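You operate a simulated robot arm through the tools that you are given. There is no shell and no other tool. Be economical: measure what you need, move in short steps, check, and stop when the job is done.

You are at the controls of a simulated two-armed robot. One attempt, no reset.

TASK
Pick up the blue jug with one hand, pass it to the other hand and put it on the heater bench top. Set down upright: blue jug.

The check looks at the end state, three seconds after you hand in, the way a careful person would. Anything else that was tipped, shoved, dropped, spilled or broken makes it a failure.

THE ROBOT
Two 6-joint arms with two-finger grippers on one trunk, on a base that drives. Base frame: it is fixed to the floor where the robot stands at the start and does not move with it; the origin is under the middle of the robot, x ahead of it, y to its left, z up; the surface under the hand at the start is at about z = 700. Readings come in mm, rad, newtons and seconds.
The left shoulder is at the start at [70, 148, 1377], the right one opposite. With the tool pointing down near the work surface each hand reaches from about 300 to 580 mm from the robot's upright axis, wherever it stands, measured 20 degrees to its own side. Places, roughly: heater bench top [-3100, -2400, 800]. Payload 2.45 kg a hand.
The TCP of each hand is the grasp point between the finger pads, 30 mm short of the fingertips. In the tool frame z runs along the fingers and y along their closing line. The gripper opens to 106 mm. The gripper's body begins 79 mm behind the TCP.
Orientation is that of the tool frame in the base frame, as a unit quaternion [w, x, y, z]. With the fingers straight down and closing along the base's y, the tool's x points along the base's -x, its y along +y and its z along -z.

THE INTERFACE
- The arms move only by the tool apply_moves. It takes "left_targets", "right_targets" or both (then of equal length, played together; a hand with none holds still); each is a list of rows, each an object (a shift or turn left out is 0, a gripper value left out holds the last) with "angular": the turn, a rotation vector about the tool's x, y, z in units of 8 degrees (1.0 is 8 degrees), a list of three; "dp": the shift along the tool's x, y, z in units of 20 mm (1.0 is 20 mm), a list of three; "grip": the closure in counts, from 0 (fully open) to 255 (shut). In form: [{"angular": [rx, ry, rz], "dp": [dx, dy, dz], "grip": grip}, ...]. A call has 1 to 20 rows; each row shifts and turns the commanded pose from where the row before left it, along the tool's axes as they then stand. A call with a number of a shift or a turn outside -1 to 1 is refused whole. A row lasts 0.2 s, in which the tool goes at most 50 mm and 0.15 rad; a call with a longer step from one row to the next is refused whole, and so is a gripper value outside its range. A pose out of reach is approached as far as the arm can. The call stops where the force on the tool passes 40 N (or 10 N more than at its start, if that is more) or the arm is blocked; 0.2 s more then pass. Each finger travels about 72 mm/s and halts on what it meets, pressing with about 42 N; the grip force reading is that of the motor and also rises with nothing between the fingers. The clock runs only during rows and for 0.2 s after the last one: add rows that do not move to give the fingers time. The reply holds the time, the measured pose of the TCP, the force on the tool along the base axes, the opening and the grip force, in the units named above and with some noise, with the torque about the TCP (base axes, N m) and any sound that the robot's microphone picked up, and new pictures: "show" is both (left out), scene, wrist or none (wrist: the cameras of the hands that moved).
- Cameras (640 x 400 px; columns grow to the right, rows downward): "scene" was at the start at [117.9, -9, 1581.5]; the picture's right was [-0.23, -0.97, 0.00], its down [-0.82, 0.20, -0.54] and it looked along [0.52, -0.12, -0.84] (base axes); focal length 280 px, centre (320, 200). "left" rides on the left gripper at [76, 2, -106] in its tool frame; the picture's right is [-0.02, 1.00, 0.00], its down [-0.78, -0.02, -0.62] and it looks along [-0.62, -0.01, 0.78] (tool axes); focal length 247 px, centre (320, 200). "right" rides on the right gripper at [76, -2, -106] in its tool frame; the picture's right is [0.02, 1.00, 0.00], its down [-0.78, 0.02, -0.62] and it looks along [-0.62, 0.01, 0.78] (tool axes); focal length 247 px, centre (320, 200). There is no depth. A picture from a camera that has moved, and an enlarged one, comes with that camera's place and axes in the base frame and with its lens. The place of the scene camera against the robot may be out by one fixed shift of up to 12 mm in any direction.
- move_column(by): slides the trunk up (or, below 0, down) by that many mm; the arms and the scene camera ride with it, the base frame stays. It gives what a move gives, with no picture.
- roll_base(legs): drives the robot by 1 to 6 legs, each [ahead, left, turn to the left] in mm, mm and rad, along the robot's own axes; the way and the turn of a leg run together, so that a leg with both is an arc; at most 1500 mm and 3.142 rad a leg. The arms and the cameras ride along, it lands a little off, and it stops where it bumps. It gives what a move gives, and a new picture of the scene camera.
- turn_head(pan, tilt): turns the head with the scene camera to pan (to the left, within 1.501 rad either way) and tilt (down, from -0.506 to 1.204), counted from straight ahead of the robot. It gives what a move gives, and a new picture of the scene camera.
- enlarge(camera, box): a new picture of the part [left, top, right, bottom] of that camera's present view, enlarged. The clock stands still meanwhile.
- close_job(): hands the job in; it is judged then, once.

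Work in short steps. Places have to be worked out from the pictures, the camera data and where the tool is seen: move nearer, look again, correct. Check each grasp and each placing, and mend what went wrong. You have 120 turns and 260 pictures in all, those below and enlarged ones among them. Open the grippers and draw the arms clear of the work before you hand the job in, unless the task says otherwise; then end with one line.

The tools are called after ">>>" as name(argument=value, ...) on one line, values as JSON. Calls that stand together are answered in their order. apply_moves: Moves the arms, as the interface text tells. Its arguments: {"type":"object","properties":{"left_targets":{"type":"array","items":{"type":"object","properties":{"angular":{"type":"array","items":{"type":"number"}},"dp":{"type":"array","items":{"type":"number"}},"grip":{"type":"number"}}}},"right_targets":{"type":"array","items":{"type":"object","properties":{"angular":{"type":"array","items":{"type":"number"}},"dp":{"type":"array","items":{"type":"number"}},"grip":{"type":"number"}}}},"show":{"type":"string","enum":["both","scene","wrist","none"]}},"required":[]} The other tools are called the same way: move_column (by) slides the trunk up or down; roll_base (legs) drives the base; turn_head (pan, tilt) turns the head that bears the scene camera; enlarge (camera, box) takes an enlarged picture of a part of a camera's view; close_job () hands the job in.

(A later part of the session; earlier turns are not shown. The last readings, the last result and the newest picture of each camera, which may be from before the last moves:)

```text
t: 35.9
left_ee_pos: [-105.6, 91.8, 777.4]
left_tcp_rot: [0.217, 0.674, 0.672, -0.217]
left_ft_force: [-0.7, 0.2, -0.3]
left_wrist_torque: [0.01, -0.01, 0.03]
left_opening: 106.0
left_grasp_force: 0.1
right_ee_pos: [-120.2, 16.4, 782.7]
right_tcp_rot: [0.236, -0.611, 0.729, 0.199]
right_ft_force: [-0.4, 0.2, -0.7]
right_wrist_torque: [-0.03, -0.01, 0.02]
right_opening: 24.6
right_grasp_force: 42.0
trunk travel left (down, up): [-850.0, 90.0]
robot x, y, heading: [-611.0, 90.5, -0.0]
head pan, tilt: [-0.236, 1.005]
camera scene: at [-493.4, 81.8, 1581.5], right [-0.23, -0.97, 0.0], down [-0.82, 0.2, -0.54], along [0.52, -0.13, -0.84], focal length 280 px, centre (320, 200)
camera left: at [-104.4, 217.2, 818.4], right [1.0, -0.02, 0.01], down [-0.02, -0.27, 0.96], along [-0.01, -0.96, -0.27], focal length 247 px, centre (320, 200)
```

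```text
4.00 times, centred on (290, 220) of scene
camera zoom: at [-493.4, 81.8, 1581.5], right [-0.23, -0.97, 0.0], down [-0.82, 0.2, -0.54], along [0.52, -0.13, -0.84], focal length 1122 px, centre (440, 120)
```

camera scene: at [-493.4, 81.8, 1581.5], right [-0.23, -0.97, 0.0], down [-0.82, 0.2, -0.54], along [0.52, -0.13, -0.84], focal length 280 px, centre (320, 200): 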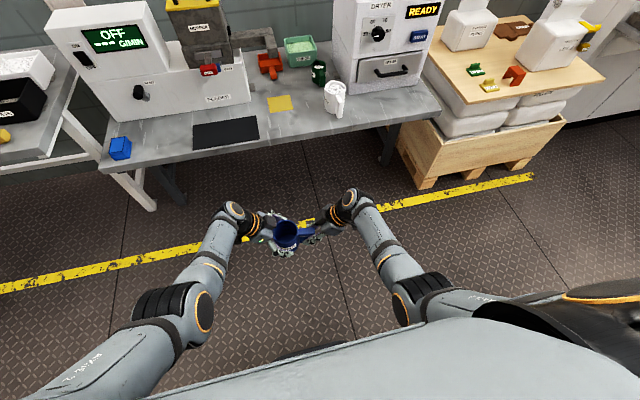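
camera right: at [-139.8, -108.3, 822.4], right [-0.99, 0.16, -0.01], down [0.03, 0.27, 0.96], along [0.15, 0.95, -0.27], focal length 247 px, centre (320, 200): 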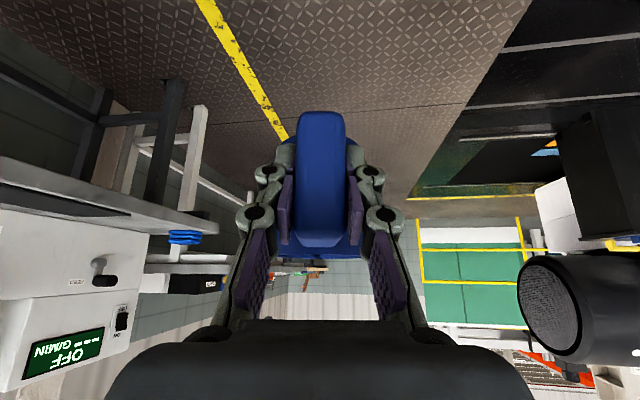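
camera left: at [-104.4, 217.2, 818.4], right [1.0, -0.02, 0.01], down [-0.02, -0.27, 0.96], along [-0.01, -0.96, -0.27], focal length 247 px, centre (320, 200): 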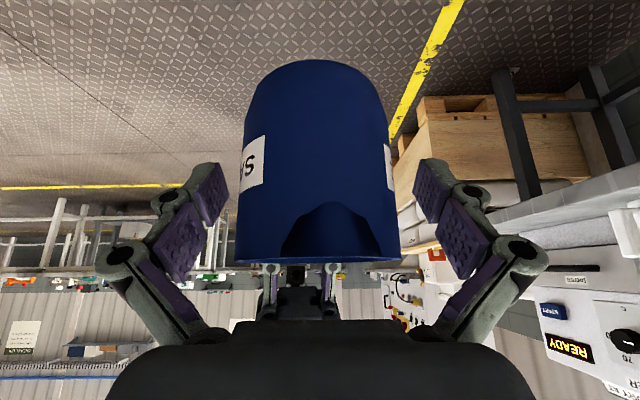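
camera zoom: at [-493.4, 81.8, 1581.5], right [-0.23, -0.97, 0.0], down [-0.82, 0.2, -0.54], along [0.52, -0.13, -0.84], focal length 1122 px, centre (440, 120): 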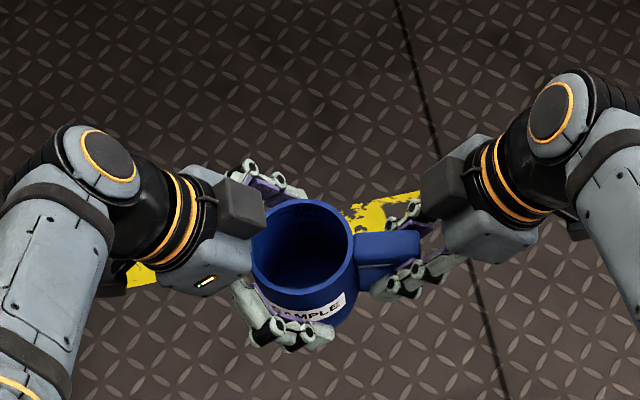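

The body is straddled symmetrically. Closing the left hand while the right still holds.

>>> apply_moves(left_targets=[{"grip": 255}, {}, {}, {}, {}], show="wrist")

```text
t: 37.1
left_ee_pos: [-107.0, 92.1, 776.3]
left_tcp_rot: [0.216, 0.674, 0.672, -0.219]
left_ft_force: [-12.4, 4.1, 11.3]
left_wrist_torque: [-0.26, 0.33, -0.9]
left_opening: 77.8
left_grasp_force: 42.4
right_ee_pos: [-119.9, 15.4, 783.6]
right_tcp_rot: [0.237, -0.611, 0.729, 0.198]
right_ft_force: [11.9, -4.1, -11.7]
right_wrist_torque: [-0.54, -0.25, -0.1]
right_opening: 24.4
right_grasp_force: 42.8
trunk travel left (down, up): [-850.0, 90.0]
robot x, y, heading: [-610.7, 89.3, -0.005]
head pan, tilt: [-0.236, 1.005]
camera left: at [-104.9, 217.0, 818.0], right [1.0, -0.02, 0.01], down [-0.02, -0.27, 0.96], along [-0.02, -0.96, -0.27], focal length 247 px, centre (320, 200)
```

left: 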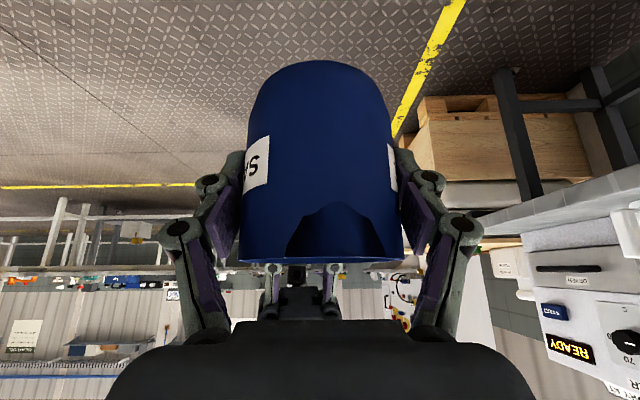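

Left grip is solid at 77.8 mm. I open the right hand and retreat along its tool axis.

>>> apply_moves(right_targets=[{"grip": 110}, {}, {}, {"dp": [0, 0, -0.5]}, {"dp": [0, 0, -1]}, {"dp": [0, 0, -1]}, {"dp": [0, 0, -1]}, {"dp": [0, 0, -1]}, {"dp": [0, 0, -1]}, {}])

>>> enlarge(camera="scene", box=[210, 170, 370, 270])

```text
t: 39.3
left_ee_pos: [-106.2, 92.4, 777.8]
left_tcp_rot: [0.218, 0.673, 0.672, -0.217]
left_ft_force: [1.0, -0.5, 0.3]
left_wrist_torque: [0.04, 0.05, 0.0]
left_opening: 78.1
left_grasp_force: 42.1
right_ee_pos: [-132.6, -47.7, 872.5]
right_tcp_rot: [0.235, -0.611, 0.729, 0.199]
right_ft_force: [-0.1, -0.2, -0.2]
right_wrist_torque: [0.01, 0.0, -0.04]
right_opening: 60.3
right_grasp_force: 0.0
trunk travel left (down, up): [-850.0, 90.0]
robot x, y, heading: [-610.1, 87.9, 0.001]
head pan, tilt: [-0.236, 1.005]
camera scene: at [-492.9, 81.9, 1581.5], right [-0.23, -0.97, 0.0], down [-0.82, 0.2, -0.54], along [0.52, -0.13, -0.84], focal length 280 px, centre (320, 200)
camera right: at [-151.5, -172.0, 911.8], right [-0.99, 0.16, -0.01], down [0.03, 0.27, 0.96], along [0.15, 0.95, -0.27], focal length 247 px, centre (320, 200)
```

scene: 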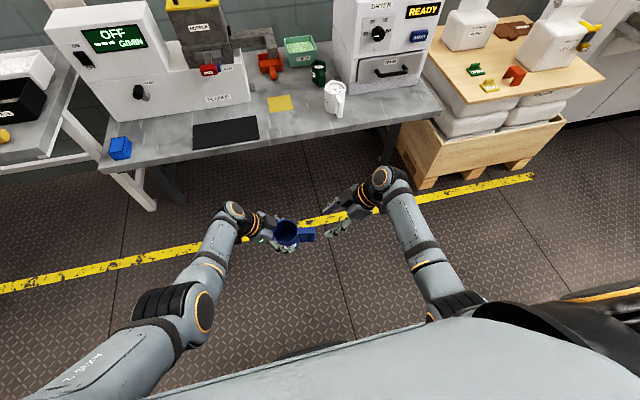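
right: 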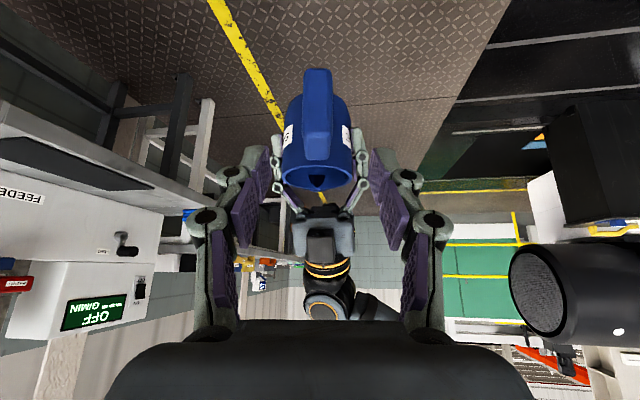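

```text
4.00 times, centred on (290, 220) of scene
camera zoom: at [-492.9, 81.9, 1581.5], right [-0.23, -0.97, 0.0], down [-0.82, 0.2, -0.54], along [0.52, -0.13, -0.84], focal length 1122 px, centre (440, 120)
```

zoom: 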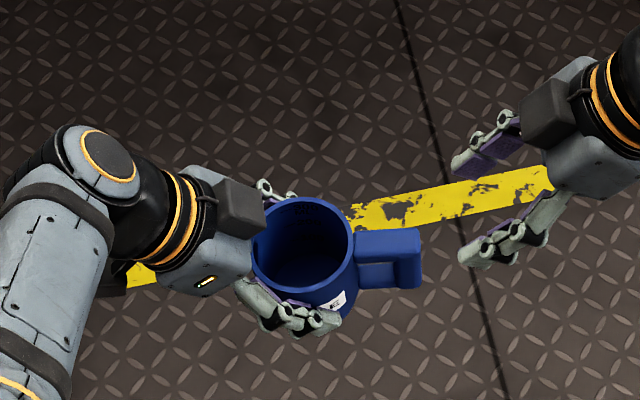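

Handover complete and the jug is held level by the left hand. Now I look around toward the heater bench (behind-right).

>>> turn_head(pan=-1.5, tilt=0.35)

```text
t: 40.8
left_ee_pos: [-106.9, 91.3, 777.7]
left_tcp_rot: [0.217, 0.674, 0.672, -0.217]
left_ft_force: [-1.0, -0.1, 0.4]
left_wrist_torque: [0.02, -0.01, -0.01]
left_opening: 77.9
left_grasp_force: 42.5
right_ee_pos: [-130.9, -47.9, 872.5]
right_tcp_rot: [0.236, -0.611, 0.729, 0.199]
right_ft_force: [0.2, -0.3, -0.2]
right_wrist_torque: [-0.04, -0.03, 0.02]
right_opening: 60.3
right_grasp_force: 0.0
trunk travel left (down, up): [-850.0, 90.0]
robot x, y, heading: [-611.5, 91.0, -0.005]
head pan, tilt: [-1.499, 0.351]
camera scene: at [-553.9, 4.9, 1636.6], right [-1.0, -0.07, 0.0], down [-0.02, 0.34, -0.94], along [0.07, -0.94, -0.34], focal length 280 px, centre (320, 200)
```

scene: 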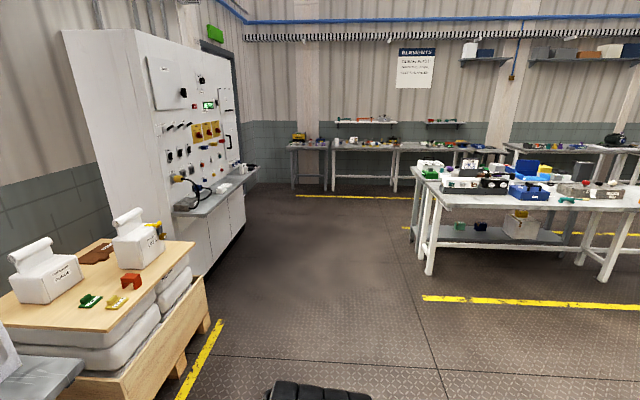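

A long bench lies at y ≈ -2400 going toward -x. I turn the robot 90° right and look toward the heater place.

>>> roll_base(legs=[[-100, 0, 0], [0, 0, -1.57]])

>>> turn_head(pan=-0.75, tilt=0.3)

```text
t: 45.7
left_ee_pos: [-708.5, -413.5, 777.2]
left_tcp_rot: [0.0, 0.952, 0.001, -0.307]
left_ft_force: [-0.2, 0.7, -0.6]
left_wrist_torque: [0.0, -0.02, 0.02]
left_opening: 77.6
left_grasp_force: 41.5
right_ee_pos: [-849.2, -388.8, 872.5]
right_tcp_rot: [0.308, 0.082, 0.947, -0.026]
right_ft_force: [-0.2, 0.4, 0.4]
right_wrist_torque: [0.03, 0.0, -0.01]
right_opening: 60.4
right_grasp_force: 0.0
trunk travel left (down, up): [-850.0, 90.0]
robot x, y, heading: [-711.4, 93.8, -1.567]
head pan, tilt: [-1.499, 0.351]
camera scene: at [-803.9, 40.7, 1636.6], right [-0.07, 1.0, 0.0], down [0.34, 0.03, -0.94], along [-0.94, -0.07, -0.34], focal length 280 px, centre (320, 200)
```

scene: 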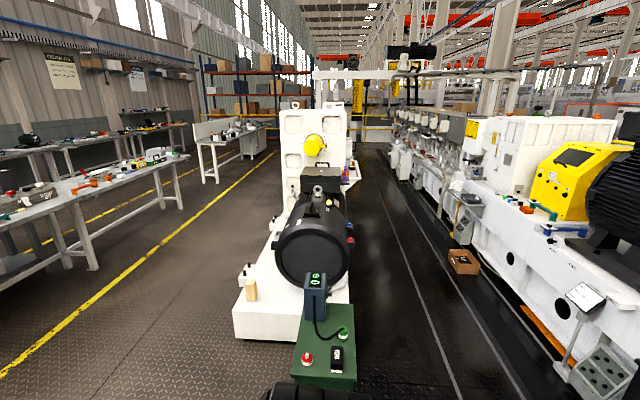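

```text
t: 46.8
left_ee_pos: [-709.0, -415.2, 777.8]
left_tcp_rot: [0.001, 0.951, 0.001, -0.308]
left_ft_force: [0.5, 0.6, -0.2]
left_wrist_torque: [0.01, -0.02, 0.0]
left_opening: 77.7
left_grasp_force: 42.0
right_ee_pos: [-849.5, -389.4, 871.8]
right_tcp_rot: [0.308, 0.081, 0.948, -0.025]
right_ft_force: [-0.2, -0.9, 0.1]
right_wrist_torque: [0.05, 0.06, 0.02]
right_opening: 60.1
right_grasp_force: 0.2
trunk travel left (down, up): [-850.0, 90.0]
robot x, y, heading: [-709.0, 91.7, -1.57]
head pan, tilt: [-0.75, 0.3]
camera scene: at [-774.8, -20.7, 1641.3], right [-0.73, 0.68, 0.0], down [0.2, 0.22, -0.96], along [-0.65, -0.7, -0.3], focal length 280 px, centre (320, 200)
```

scene: 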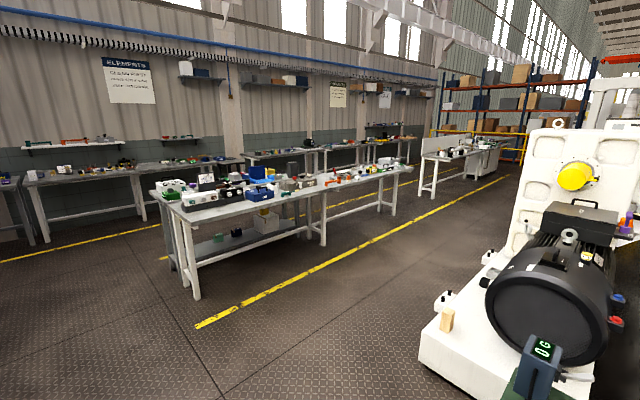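

The heater place projects to about pixel (326, 185), on the central bench. Enlarging it.

>>> enlarge(camera="scene", box=[140, 130, 460, 330])

>>> enlarge(camera="scene", box=[250, 150, 430, 240])

```text
2.00 times, centred on (300, 230) of scene
camera zoom: at [-774.8, -20.7, 1641.3], right [-0.73, 0.68, 0.0], down [0.2, 0.22, -0.96], along [-0.65, -0.7, -0.3], focal length 561 px, centre (360, 140)
```

zoom: 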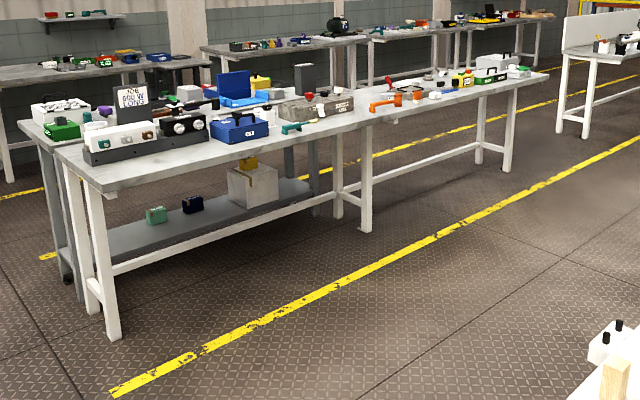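

```text
3.56 times, centred on (340, 195) of scene
camera zoom: at [-774.8, -20.7, 1641.3], right [-0.73, 0.68, 0.0], down [0.2, 0.22, -0.96], along [-0.65, -0.7, -0.3], focal length 997 px, centre (249, 218)
```

zoom: 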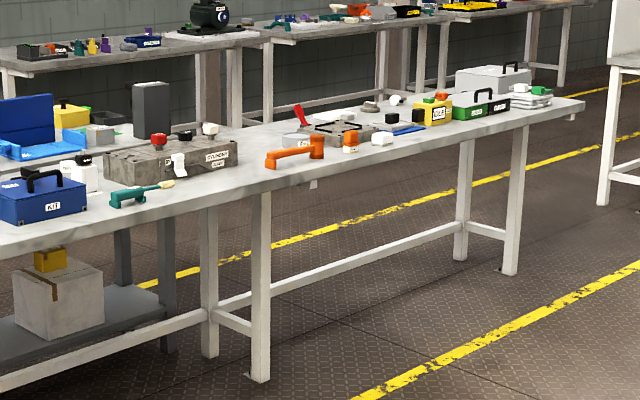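

There are two benches end-to-end meeting near x ≈ -3030. I drive closer for a better look: forward to y ≈ -1300, then sideways toward -x.

>>> roll_base(legs=[[1380, 0, 0], [0, -1400, 0]])

>>> turn_head(pan=-0.3, tilt=0.5)

```text
t: 60.3
left_ee_pos: [-2102.7, -1803.7, 776.6]
left_tcp_rot: [0.003, 0.952, 0.009, -0.307]
left_ft_force: [0.6, 0.5, -1.6]
left_wrist_torque: [0.01, 0.0, 0.03]
left_opening: 77.1
left_grasp_force: 42.1
right_ee_pos: [-2243.1, -1781.3, 871.5]
right_tcp_rot: [0.308, 0.073, 0.948, -0.022]
right_ft_force: [0.6, -0.2, 0.6]
right_wrist_torque: [-0.01, -0.03, -0.01]
right_opening: 60.2
right_grasp_force: 0.0
trunk travel left (down, up): [-850.0, 90.0]
robot x, y, heading: [-2117.8, -1297.8, -1.553]
head pan, tilt: [-0.75, 0.3]
camera scene: at [-2175.9, -1412.4, 1641.3], right [-0.75, 0.67, 0.0], down [0.2, 0.22, -0.96], along [-0.64, -0.71, -0.3], focal length 280 px, centre (320, 200)
```

scene: 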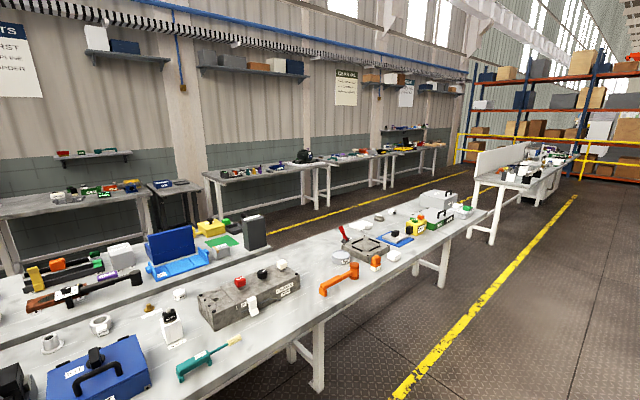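

```text
t: 61.2
left_ee_pos: [-2101.6, -1804.0, 777.7]
left_tcp_rot: [0.004, 0.952, 0.011, -0.307]
left_ft_force: [-0.1, -0.3, -1.0]
left_wrist_torque: [-0.02, 0.01, -0.02]
left_opening: 77.2
left_grasp_force: 42.1
right_ee_pos: [-2242.6, -1781.8, 871.4]
right_tcp_rot: [0.308, 0.072, 0.948, -0.023]
right_ft_force: [0.2, -0.5, -0.3]
right_wrist_torque: [-0.01, -0.01, -0.01]
right_opening: 60.3
right_grasp_force: 0.1
trunk travel left (down, up): [-850.0, 90.0]
robot x, y, heading: [-2120.3, -1300.5, -1.549]
head pan, tilt: [-0.3, 0.499]
camera scene: at [-2139.1, -1430.2, 1622.9], right [-0.96, 0.28, 0.0], down [0.13, 0.46, -0.88], along [-0.24, -0.84, -0.48], focal length 280 px, centre (320, 200)
```

scene: 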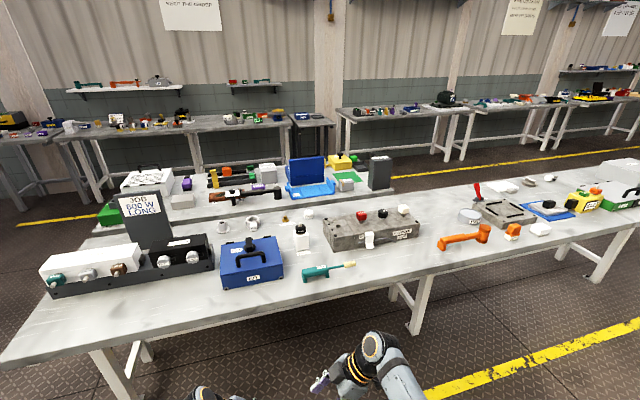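

The stated place lands at about pixel (446, 230) on the long front bench, so the whole front bench appears to be the heater bench (the sign reads "JOB 600 W LONG"). Enlarging to find free space and check for seams.

>>> enlarge(camera="scene", box=[280, 160, 640, 340])

>>> enlarge(camera="scene", box=[0, 130, 320, 330])

```text
1.78 times, centred on (460, 250) of scene
camera zoom: at [-2139.1, -1430.2, 1622.9], right [-0.96, 0.28, 0.0], down [0.13, 0.46, -0.88], along [-0.24, -0.84, -0.48], focal length 499 px, centre (71, 111)
```

zoom: 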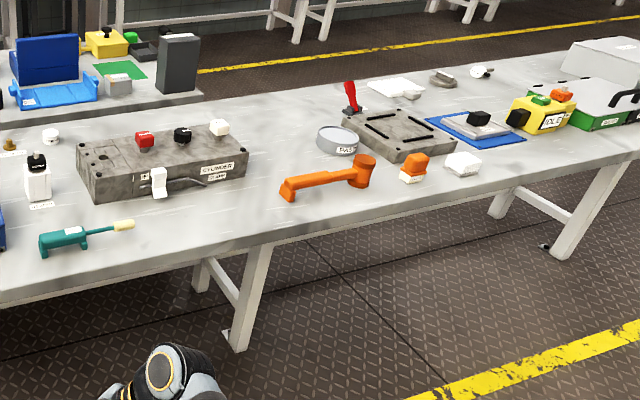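

```text
2.00 times, centred on (160, 230) of scene
camera zoom: at [-2139.1, -1430.2, 1622.9], right [-0.96, 0.28, 0.0], down [0.13, 0.46, -0.88], along [-0.24, -0.84, -0.48], focal length 561 px, centre (640, 140)
```

zoom: 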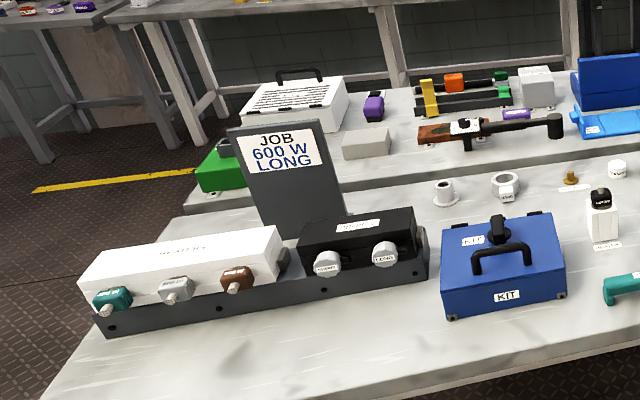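

It is one continuous bench top at z ≈ 800, front edge near y ≈ -2170. A free strip lies in front of and right of the CYLINDER block, around (-2770, -2250). I raise the trunk and hands for clearance, then drive sideways to align.

>>> move_column(by=90)

>>> apply_moves(left_targets=[{"dp": [-0.588, 0, -0.809]}, {"dp": [-0.588, 0, -0.809]}, {"dp": [-0.588, 0, -0.809]}, {"dp": [-0.588, 0, -0.809]}, {}], right_targets=[{"dp": [0.3, 0, -0.809]}, {"dp": [0.3, 0, -0.809]}, {"dp": [0.3, 0, -0.809]}, {"dp": [0.3, 0, -0.809]}, {}], show="none")

>>> roll_base(legs=[[0, -640, -0.02]])

>>> turn_head(pan=0, tilt=0.75)

```text
t: 62.4
left_ee_pos: [-2101.6, -1804.3, 867.1]
left_tcp_rot: [0.004, 0.951, 0.01, -0.308]
left_ft_force: [-0.4, 0.4, -0.9]
left_wrist_torque: [0.01, -0.03, 0.01]
left_opening: 76.9
left_grasp_force: 41.8
right_ee_pos: [-2242.9, -1782.6, 961.4]
right_tcp_rot: [0.308, 0.073, 0.948, -0.023]
right_ft_force: [0.0, 0.2, 0.3]
right_wrist_torque: [0.0, -0.01, -0.03]
right_opening: 60.5
right_grasp_force: 0.1
trunk travel left (down, up): [-940.0, 0.0]
robot x, y, heading: [-2115.7, -1298.7, -1.545]
head pan, tilt: [-0.3, 0.499]
```

```text
t: 63.6
left_ee_pos: [-2102.9, -1804.8, 947.7]
left_tcp_rot: [0.004, 0.952, 0.01, -0.307]
left_ft_force: [-0.6, 0.0, -0.4]
left_wrist_torque: [0.01, -0.02, -0.02]
left_opening: 76.9
left_grasp_force: 42.2
right_ee_pos: [-2299.2, -1773.5, 1000.1]
right_tcp_rot: [0.308, 0.072, 0.948, -0.022]
right_ft_force: [0.6, -1.3, -0.4]
right_wrist_torque: [-0.04, 0.01, 0.03]
right_opening: 60.2
right_grasp_force: 0.0
trunk travel left (down, up): [-940.0, 0.0]
robot x, y, heading: [-2116.6, -1303.0, -1.555]
head pan, tilt: [-0.3, 0.499]
```

```text
t: 67.2
left_ee_pos: [-2747.7, -1814.6, 947.7]
left_tcp_rot: [0.001, 0.951, 0.004, -0.308]
left_ft_force: [-0.4, 0.0, 0.3]
left_wrist_torque: [-0.01, -0.05, -0.01]
left_opening: 76.6
left_grasp_force: 42.2
right_ee_pos: [-2943.9, -1779.8, 999.9]
right_tcp_rot: [0.308, 0.081, 0.948, -0.026]
right_ft_force: [0.0, 0.1, 0.5]
right_wrist_torque: [-0.01, 0.01, 0.0]
right_opening: 60.2
right_grasp_force: 0.0
trunk travel left (down, up): [-940.0, 0.0]
robot x, y, heading: [-2751.9, -1307.2, -1.567]
head pan, tilt: [-0.3, 0.499]
camera scene: at [-2778.6, -1438.9, 1712.9], right [-0.96, 0.29, 0.0], down [0.14, 0.46, -0.88], along [-0.25, -0.84, -0.48], focal length 280 px, centre (320, 200)
```

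scene: 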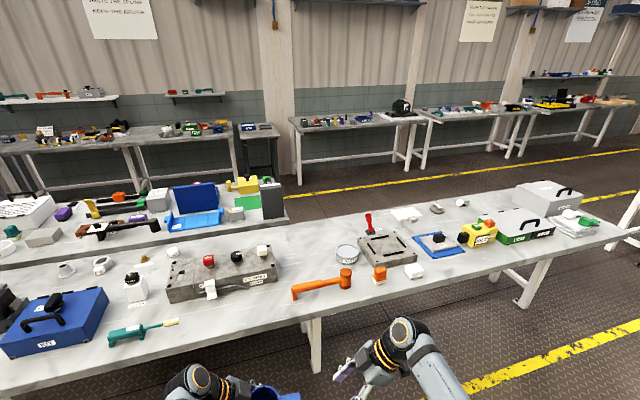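

```text
t: 68.0
left_ee_pos: [-2750.5, -1813.2, 947.7]
left_tcp_rot: [0.001, 0.952, 0.004, -0.308]
left_ft_force: [-0.9, 0.8, -0.6]
left_wrist_torque: [0.04, -0.02, 0.02]
left_opening: 76.9
left_grasp_force: 41.8
right_ee_pos: [-2945.9, -1779.2, 1001.2]
right_tcp_rot: [0.309, 0.08, 0.947, -0.026]
right_ft_force: [-0.2, -0.9, 0.0]
right_wrist_torque: [-0.02, 0.01, 0.0]
right_opening: 60.2
right_grasp_force: 0.0
trunk travel left (down, up): [-940.0, 0.0]
robot x, y, heading: [-2754.8, -1308.5, -1.557]
head pan, tilt: [0.0, 0.75]
camera scene: at [-2753.9, -1434.7, 1691.0], right [-1.0, -0.01, 0.0], down [0.0, 0.68, -0.73], along [0.0, -0.73, -0.68], focal length 280 px, centre (320, 200)
```

scene: 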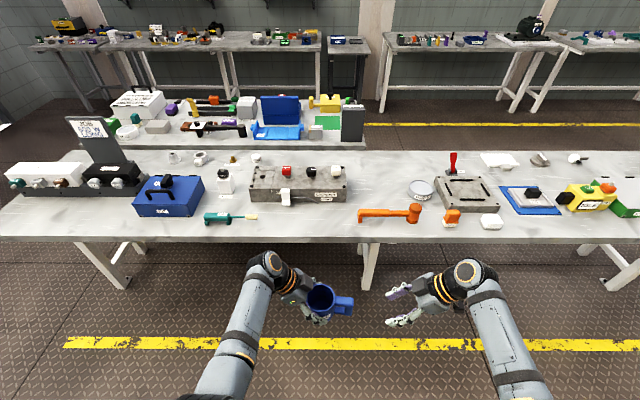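

The picture confirms: bench edge at y ≈ -2164, CYLINDER block front at y ≈ -2378, and the strip between is clear at x -2880 to -2480. The jug projects where expected. I drive ahead 445 mm with the jug bottom about 95 mm above the top.

>>> roll_base(legs=[[445, 0, 0]])

>>> turn_head(pan=0, tilt=1.0)

>>> enlarge(camera="left", box=[0, 0, 640, 400])

```text
t: 70.7
left_ee_pos: [-2743.9, -2262.0, 947.6]
left_tcp_rot: [0.002, 0.952, 0.005, -0.307]
left_ft_force: [0.5, 0.4, 0.5]
left_wrist_torque: [-0.03, -0.09, 0.0]
left_opening: 76.6
left_grasp_force: 41.5
right_ee_pos: [-2938.9, -2229.6, 1001.4]
right_tcp_rot: [0.309, 0.077, 0.948, -0.025]
right_ft_force: [0.1, 0.1, -0.1]
right_wrist_torque: [-0.04, -0.04, 0.0]
right_opening: 60.5
right_grasp_force: 0.1
trunk travel left (down, up): [-940.0, 0.0]
robot x, y, heading: [-2750.4, -1762.8, -1.563]
head pan, tilt: [0.0, 0.75]
camera scene: at [-2748.4, -1882.6, 1691.1], right [-1.0, -0.01, 0.0], down [-0.01, 0.68, -0.73], along [0.01, -0.73, -0.68], focal length 280 px, centre (320, 200)
```

scene: 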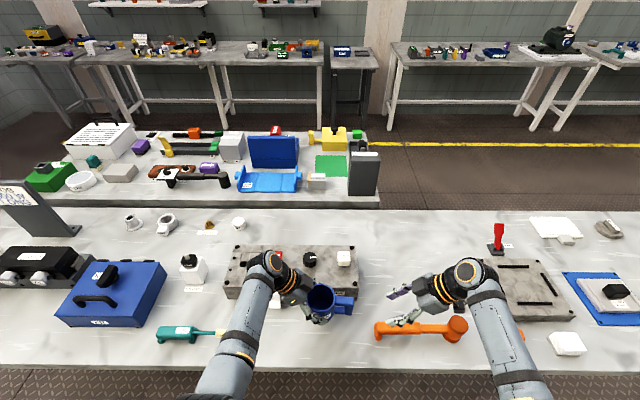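

```text
t: 71.5
left_ee_pos: [-2742.2, -2263.9, 947.4]
left_tcp_rot: [0.002, 0.952, 0.006, -0.307]
left_ft_force: [0.3, -0.3, -0.4]
left_wrist_torque: [0.02, 0.03, -0.01]
left_opening: 76.3
left_grasp_force: 42.5
right_ee_pos: [-2938.4, -2229.7, 998.8]
right_tcp_rot: [0.309, 0.077, 0.948, -0.023]
right_ft_force: [-0.2, -1.0, -0.4]
right_wrist_torque: [0.0, -0.02, 0.03]
right_opening: 60.6
right_grasp_force: 0.1
trunk travel left (down, up): [-940.0, 0.0]
robot x, y, heading: [-2746.3, -1760.6, -1.564]
head pan, tilt: [0.0, 1.0]
camera scene: at [-2748.5, -1872.1, 1671.8], right [-1.0, -0.01, 0.0], down [-0.01, 0.84, -0.54], along [0.01, -0.54, -0.84], focal length 280 px, centre (320, 200)
```

scene: 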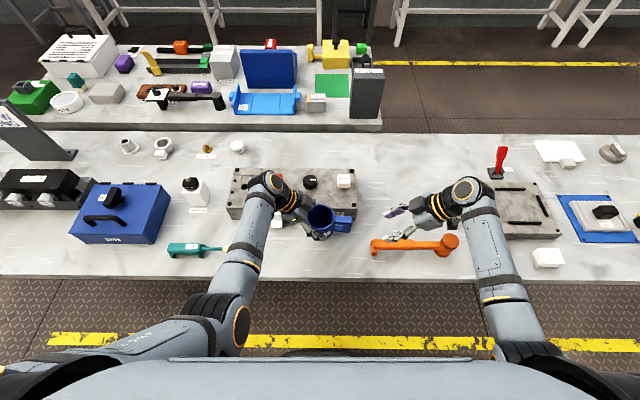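

```text
1.00 times, centred on (320, 200) of left (not enlarged: the box is as wide or as high as the picture)
camera zoom: at [-2618.3, -2263.1, 987.8], right [-0.01, -1.0, 0.01], down [-0.27, 0.01, 0.96], along [-0.96, 0.0, -0.27], focal length 247 px, centre (320, 200)
```

zoom: 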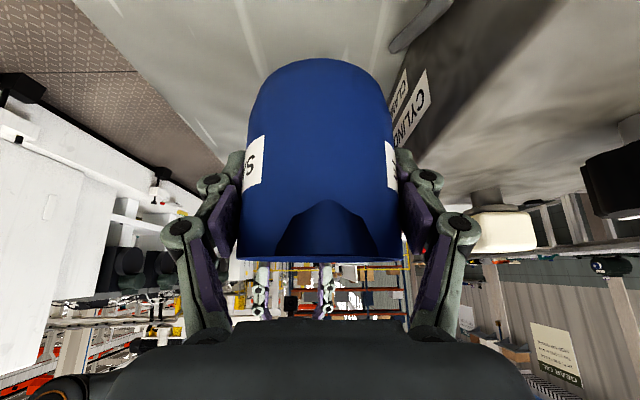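

The jug is over the strip; I shift it 15 mm back from the block for finger clearance and lower it to about 20 mm above the top.

>>> apply_moves(left_targets=[{"dp": [0, -0.4, 0]}, {"dp": [0, -0.4, 0]}, {"dp": [0.588, 0, 0.809]}, {"dp": [0.588, 0, 0.809]}, {"dp": [0.588, 0, 0.809]}, {"dp": [0.4, 0, 0.55]}, {"dp": [0.118, 0, 0.162]}, {}])

>>> enlarge(camera="scene", box=[240, 160, 400, 260])

>>> enlarge(camera="right", box=[160, 0, 480, 200])

```text
t: 73.0
left_ee_pos: [-2745.2, -2247.5, 876.6]
left_tcp_rot: [0.004, 0.95, 0.004, -0.311]
left_ft_force: [0.3, 6.3, 19.7]
left_wrist_torque: [-0.04, -0.57, 0.16]
left_opening: 75.4
left_grasp_force: 42.4
right_ee_pos: [-2939.8, -2228.2, 1002.2]
right_tcp_rot: [0.309, 0.078, 0.948, -0.025]
right_ft_force: [-0.2, -0.7, 0.2]
right_wrist_torque: [-0.04, -0.02, -0.01]
right_opening: 60.3
right_grasp_force: 0.0
trunk travel left (down, up): [-940.0, 0.0]
robot x, y, heading: [-2745.2, -1757.5, -1.555]
head pan, tilt: [0.0, 1.0]
stopped in row 7 (left hand): the force on the tool passed its limit at 50 N (the readings are from after the stop); the commanded pose is now the measured one
camera scene: at [-2748.0, -1867.5, 1672.0], right [-1.0, -0.01, 0.0], down [-0.01, 0.84, -0.54], along [0.01, -0.54, -0.84], focal length 280 px, centre (320, 200)
camera left: at [-2620.0, -2247.0, 916.4], right [-0.01, -1.0, 0.02], down [-0.26, 0.02, 0.96], along [-0.96, 0.0, -0.26], focal length 247 px, centre (320, 200)
```

scene: 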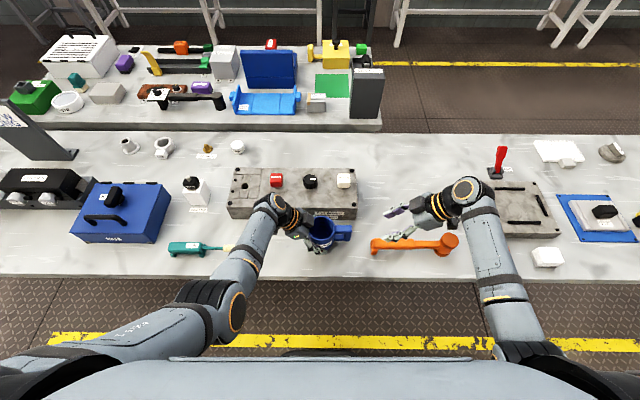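
left: 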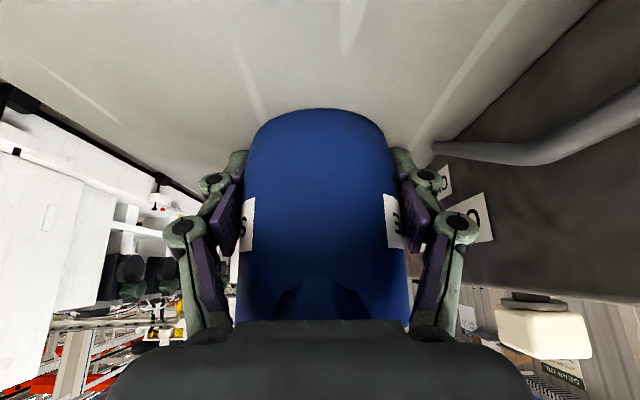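

```text
4.00 times, centred on (320, 210) of scene
camera zoom: at [-2748.0, -1867.5, 1672.0], right [-1.0, -0.01, 0.0], down [-0.01, 0.84, -0.54], along [0.01, -0.54, -0.84], focal length 1122 px, centre (320, 160)
```

zoom: 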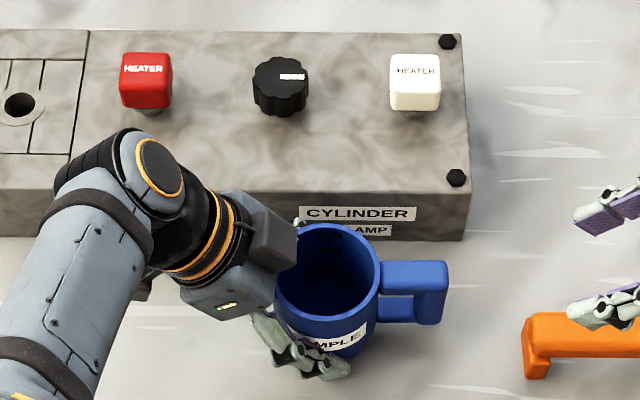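

```text
2.00 times, centred on (320, 100) of right
camera zoom: at [-3060.8, -2210.5, 1040.9], right [0.14, 0.99, -0.01], down [0.27, -0.03, 0.96], along [0.95, -0.14, -0.27], focal length 494 px, centre (320, 400)
```

zoom: 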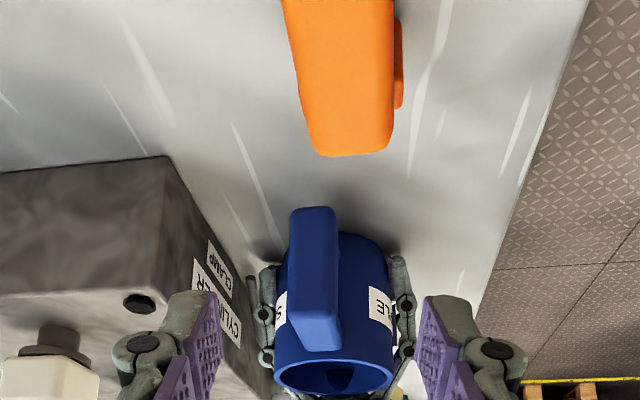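

The hand met firm contact at TCP z ≈ 877 with about 20 N upward. The torque places the contact at the jug's bottom edge, so it appears to be touching the bench top, which would make the top ~830. I check the base closely in the views before releasing.

>>> enlarge(camera="left", box=[180, 60, 500, 260])

>>> enlarge(camera="right", box=[260, 80, 400, 200])

```text
2.00 times, centred on (340, 160) of left
camera zoom: at [-2620.0, -2247.0, 916.4], right [-0.01, -1.0, 0.02], down [-0.26, 0.02, 0.96], along [-0.96, 0.0, -0.26], focal length 494 px, centre (280, 280)
```

zoom: 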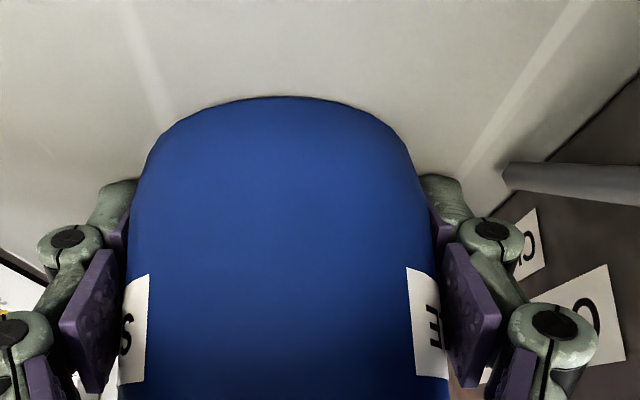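

```text
3.33 times, centred on (330, 140) of right
camera zoom: at [-3060.8, -2210.5, 1040.9], right [0.14, 0.99, -0.01], down [0.27, -0.03, 0.96], along [0.95, -0.14, -0.27], focal length 823 px, centre (287, 400)
```

zoom: 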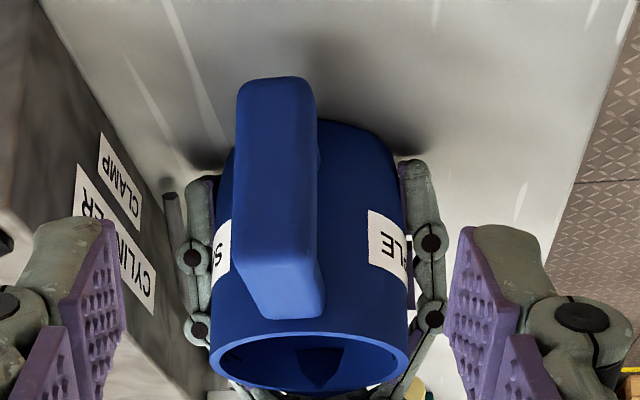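

The jug slid about 25 mm up in the grip on contact, so the bench top is nearer z ≈ 847 and the fingertips sit almost on it. It is level, but the front finger is near the clamp lever, so I lift 20 mm, shift 22 mm toward the robot, and lower again gently.

>>> apply_moves(left_targets=[{"dp": [-0.3, 0, -0.4]}, {"dp": [-0.3, 0, -0.4]}, {"dp": [0, -0.55, 0]}, {"dp": [0, -0.55, 0]}, {}, {"dp": [0.25, 0, 0.344]}, {}], show="wrist")

>>> enlarge(camera="right", box=[240, 80, 420, 200])

```text
t: 74.7
left_ee_pos: [-2745.3, -2225.6, 884.9]
left_tcp_rot: [0.002, 0.951, 0.004, -0.311]
left_ft_force: [0.1, -0.4, -0.9]
left_wrist_torque: [-0.01, -0.01, 0.0]
left_opening: 74.9
left_grasp_force: 42.1
right_ee_pos: [-2938.1, -2229.4, 998.8]
right_tcp_rot: [0.308, 0.077, 0.948, -0.024]
right_ft_force: [0.7, -0.2, 0.0]
right_wrist_torque: [0.02, 0.01, 0.0]
right_opening: 60.3
right_grasp_force: 0.0
trunk travel left (down, up): [-940.0, 0.0]
robot x, y, heading: [-2749.6, -1761.1, -1.56]
head pan, tilt: [0.0, 1.0]
camera left: at [-2620.1, -2226.2, 925.6], right [-0.01, -1.0, 0.01], down [-0.27, 0.02, 0.96], along [-0.96, 0.0, -0.27], focal length 247 px, centre (320, 200)
```

left: 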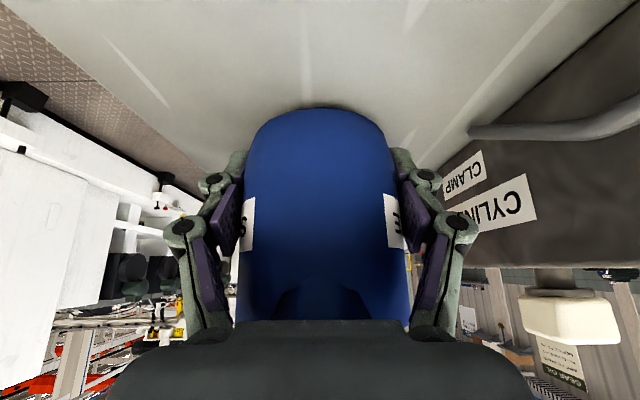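

```text
3.33 times, centred on (330, 140) of right
camera zoom: at [-3061.2, -2212.8, 1039.9], right [0.14, 0.99, -0.01], down [0.27, -0.03, 0.96], along [0.95, -0.14, -0.27], focal length 823 px, centre (287, 400)
```

zoom: 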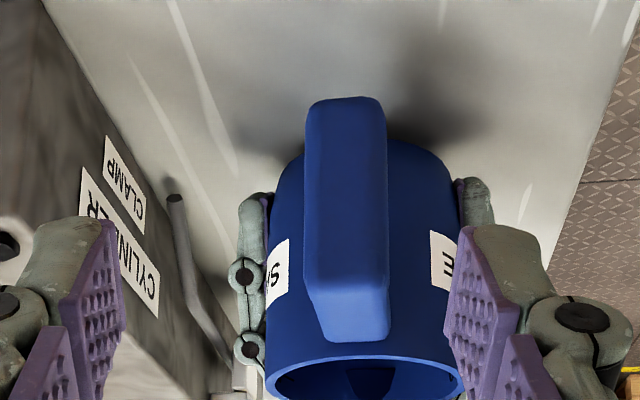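

Free-hanging, with good clearance to the lever now. Lowering in 2 mm steps.

>>> apply_moves(left_targets=[{"dp": [0.059, 0, 0.081]}, {"dp": [0.059, 0, 0.081]}, {"dp": [0.059, 0, 0.081]}, {"dp": [0.029, 0, 0.04]}, {}], show="none")

```text
t: 75.8
left_ee_pos: [-2745.1, -2227.3, 878.4]
left_tcp_rot: [0.002, 0.951, 0.004, -0.31]
left_ft_force: [1.0, 0.4, -0.4]
left_wrist_torque: [-0.03, -0.01, 0.0]
left_opening: 75.1
left_grasp_force: 42.0
right_ee_pos: [-2937.8, -2230.6, 1000.2]
right_tcp_rot: [0.308, 0.078, 0.948, -0.024]
right_ft_force: [0.2, -0.2, -0.5]
right_wrist_torque: [-0.01, -0.03, 0.01]
right_opening: 60.4
right_grasp_force: 0.0
trunk travel left (down, up): [-940.0, 0.0]
robot x, y, heading: [-2749.4, -1755.1, -1.56]
head pan, tilt: [0.0, 1.0]
```

No contact yet; I continue in 1 mm steps.

>>> apply_moves(left_targets=[{"dp": [0.029, 0, 0.04]}, {"dp": [0.029, 0, 0.04]}, {"dp": [0.029, 0, 0.04]}, {}], show="none")

```text
t: 76.8
left_ee_pos: [-2743.9, -2225.5, 877.8]
left_tcp_rot: [0.003, 0.951, 0.004, -0.31]
left_ft_force: [-0.6, -0.2, 8.9]
left_wrist_torque: [-0.23, -0.24, 0.0]
left_opening: 75.2
left_grasp_force: 42.6
right_ee_pos: [-2938.3, -2228.4, 1001.6]
right_tcp_rot: [0.309, 0.078, 0.948, -0.025]
right_ft_force: [0.3, 0.1, -0.8]
right_wrist_torque: [-0.01, 0.01, -0.02]
right_opening: 60.6
right_grasp_force: 0.1
trunk travel left (down, up): [-940.0, 0.0]
robot x, y, heading: [-2749.2, -1756.5, -1.559]
head pan, tilt: [0.0, 1.0]
```

Contact at about 9 N, so the jug is on the bench. I open the left hand gradually to ~90 mm.

>>> apply_moves(left_targets=[{"grip": 68}, {"grip": 60}, {"grip": 52}, {"grip": 44}, {"grip": 38}, {}])

>>> enlarge(camera="right", box=[240, 80, 420, 200])

```text
t: 78.2
left_ee_pos: [-2743.9, -2225.3, 875.5]
left_tcp_rot: [0.003, 0.951, 0.004, -0.31]
left_ft_force: [3.8, 0.5, 8.7]
left_wrist_torque: [0.0, -0.2, 0.01]
left_opening: 90.1
left_grasp_force: 0.1
right_ee_pos: [-2938.0, -2229.5, 999.7]
right_tcp_rot: [0.308, 0.078, 0.948, -0.024]
right_ft_force: [-0.1, -0.2, -0.3]
right_wrist_torque: [-0.01, -0.01, -0.04]
right_opening: 60.5
right_grasp_force: 0.0
trunk travel left (down, up): [-940.0, 0.0]
robot x, y, heading: [-2751.2, -1757.9, -1.562]
head pan, tilt: [0.0, 1.0]
camera scene: at [-2747.6, -1870.0, 1671.9], right [-1.0, -0.01, 0.0], down [-0.01, 0.84, -0.54], along [0.01, -0.54, -0.84], focal length 280 px, centre (320, 200)
camera left: at [-2619.3, -2225.0, 916.1], right [-0.01, -1.0, 0.01], down [-0.27, 0.02, 0.96], along [-0.96, 0.0, -0.27], focal length 247 px, centre (320, 200)
```

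scene: 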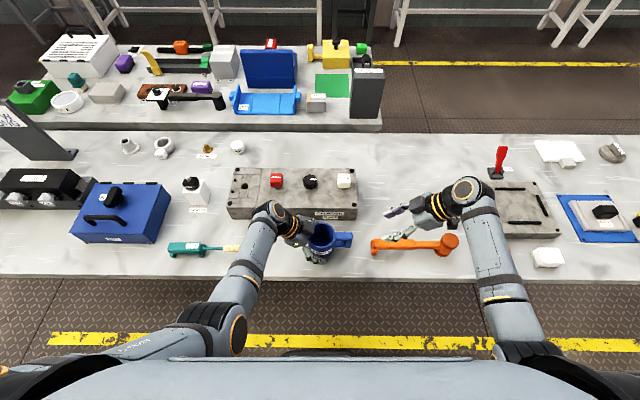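
left: 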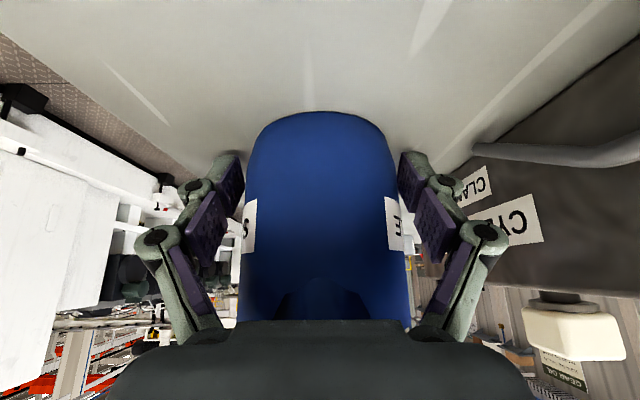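

```text
3.33 times, centred on (330, 140) of right
camera zoom: at [-3060.6, -2212.0, 1040.4], right [0.14, 0.99, -0.01], down [0.27, -0.03, 0.96], along [0.95, -0.14, -0.27], focal length 823 px, centre (287, 400)
```

zoom: 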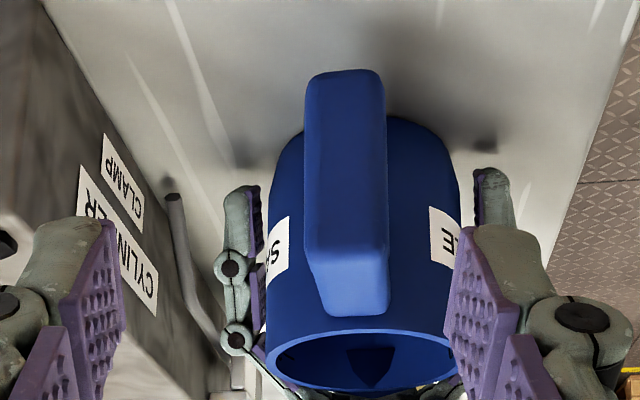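

The fingers are clear of the body; the residual ~9 N suggests the palm is touching the spout/rim. I back off slowly along the tool axis a few mm and check.

>>> apply_moves(left_targets=[{"dp": [0, 0, -0.1]}, {"dp": [0, 0, -0.1]}, {"dp": [0, 0, -0.1]}, {"dp": [0, 0, -0.1]}, {}], show="wrist")

>>> enlarge(camera="right", box=[240, 80, 420, 200])

```text
t: 79.5
left_ee_pos: [-2739.4, -2226.8, 881.6]
left_tcp_rot: [0.002, 0.951, 0.005, -0.31]
left_ft_force: [0.1, 0.0, 0.0]
left_wrist_torque: [-0.01, 0.01, -0.03]
left_opening: 90.0
left_grasp_force: 0.1
right_ee_pos: [-2939.5, -2230.7, 1000.8]
right_tcp_rot: [0.308, 0.078, 0.948, -0.025]
right_ft_force: [-0.1, 0.4, -0.1]
right_wrist_torque: [-0.02, -0.02, 0.0]
right_opening: 60.1
right_grasp_force: 0.1
trunk travel left (down, up): [-940.0, 0.0]
robot x, y, heading: [-2747.7, -1757.9, -1.559]
head pan, tilt: [0.0, 1.0]
camera left: at [-2615.1, -2225.9, 922.2], right [-0.01, -1.0, 0.01], down [-0.27, 0.02, 0.96], along [-0.96, 0.0, -0.27], focal length 247 px, centre (320, 200)
```

left: 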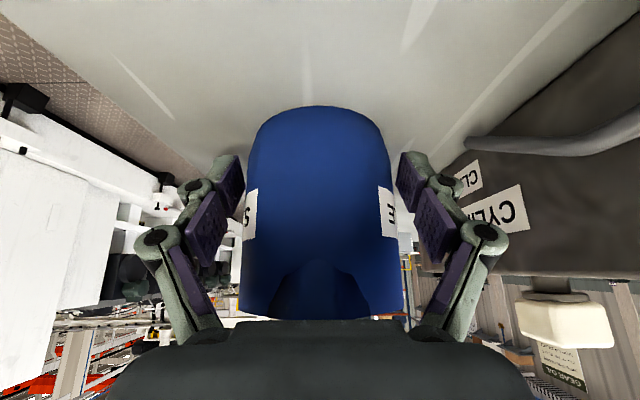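

```text
3.33 times, centred on (330, 140) of right
camera zoom: at [-3061.1, -2212.7, 1039.9], right [0.14, 0.99, -0.01], down [0.27, -0.03, 0.96], along [0.95, -0.14, -0.27], focal length 823 px, centre (287, 400)
```

zoom: 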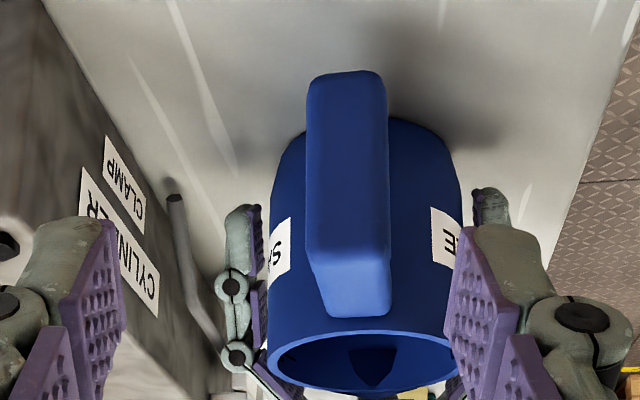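

The force is gone and the jug stayed put, standing on the bench. Retreating fully along the tool axis.

>>> apply_moves(left_targets=[{"dp": [0, 0, -0.5]}, {"dp": [0, 0, -0.5]}, {"dp": [0, 0, -0.8]}, {"dp": [0, 0, -1]}, {"dp": [0, 0, -1]}, {"dp": [0, 0, -1]}, {"dp": [0, 0, -1]}, {}])

>>> enlarge(camera="scene", box=[240, 160, 400, 260])

```text
t: 81.2
left_ee_pos: [-2671.6, -2224.9, 976.4]
left_tcp_rot: [0.002, 0.951, 0.005, -0.31]
left_ft_force: [0.1, 1.5, 0.1]
left_wrist_torque: [-0.05, 0.01, -0.01]
left_opening: 90.2
left_grasp_force: 0.1
right_ee_pos: [-2938.5, -2230.1, 1001.4]
right_tcp_rot: [0.31, 0.078, 0.947, -0.024]
right_ft_force: [0.1, -0.7, -0.4]
right_wrist_torque: [-0.01, -0.01, -0.03]
right_opening: 60.5
right_grasp_force: 0.1
trunk travel left (down, up): [-940.0, 0.0]
robot x, y, heading: [-2748.1, -1759.6, -1.558]
head pan, tilt: [0.0, 1.0]
camera scene: at [-2748.7, -1871.3, 1671.8], right [-1.0, -0.01, 0.0], down [-0.01, 0.84, -0.54], along [0.01, -0.54, -0.84], focal length 280 px, centre (320, 200)
camera left: at [-2547.2, -2224.5, 1016.0], right [-0.01, -1.0, 0.01], down [-0.27, 0.01, 0.96], along [-0.96, 0.0, -0.27], focal length 247 px, centre (320, 200)
```

scene: 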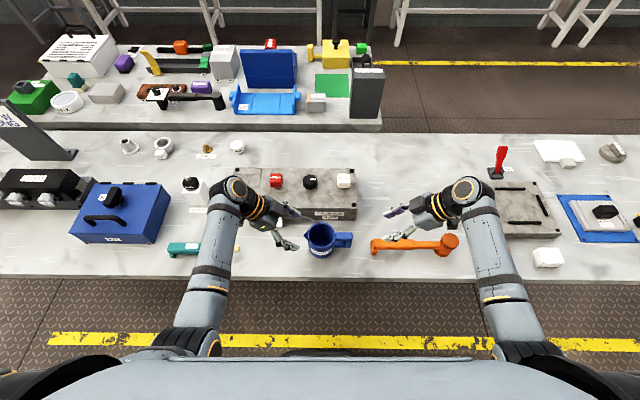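
left: 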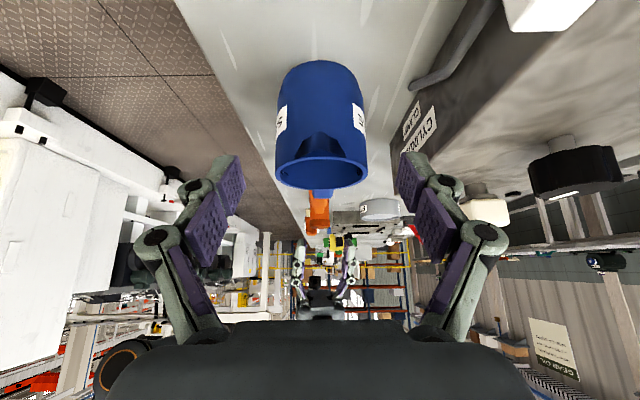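

```text
4.00 times, centred on (320, 210) of scene
camera zoom: at [-2748.7, -1871.3, 1671.8], right [-1.0, -0.01, 0.0], down [-0.01, 0.84, -0.54], along [0.01, -0.54, -0.84], focal length 1122 px, centre (320, 160)
```

zoom: 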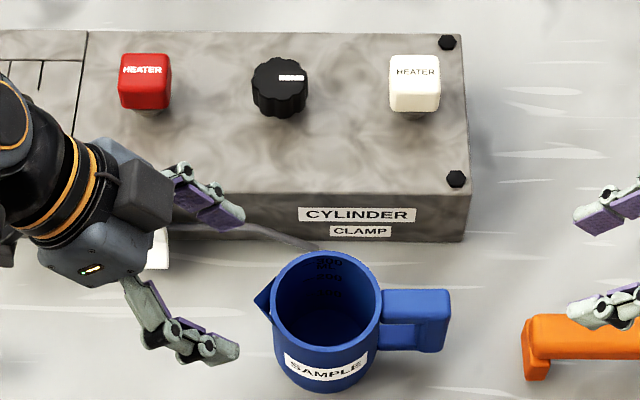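

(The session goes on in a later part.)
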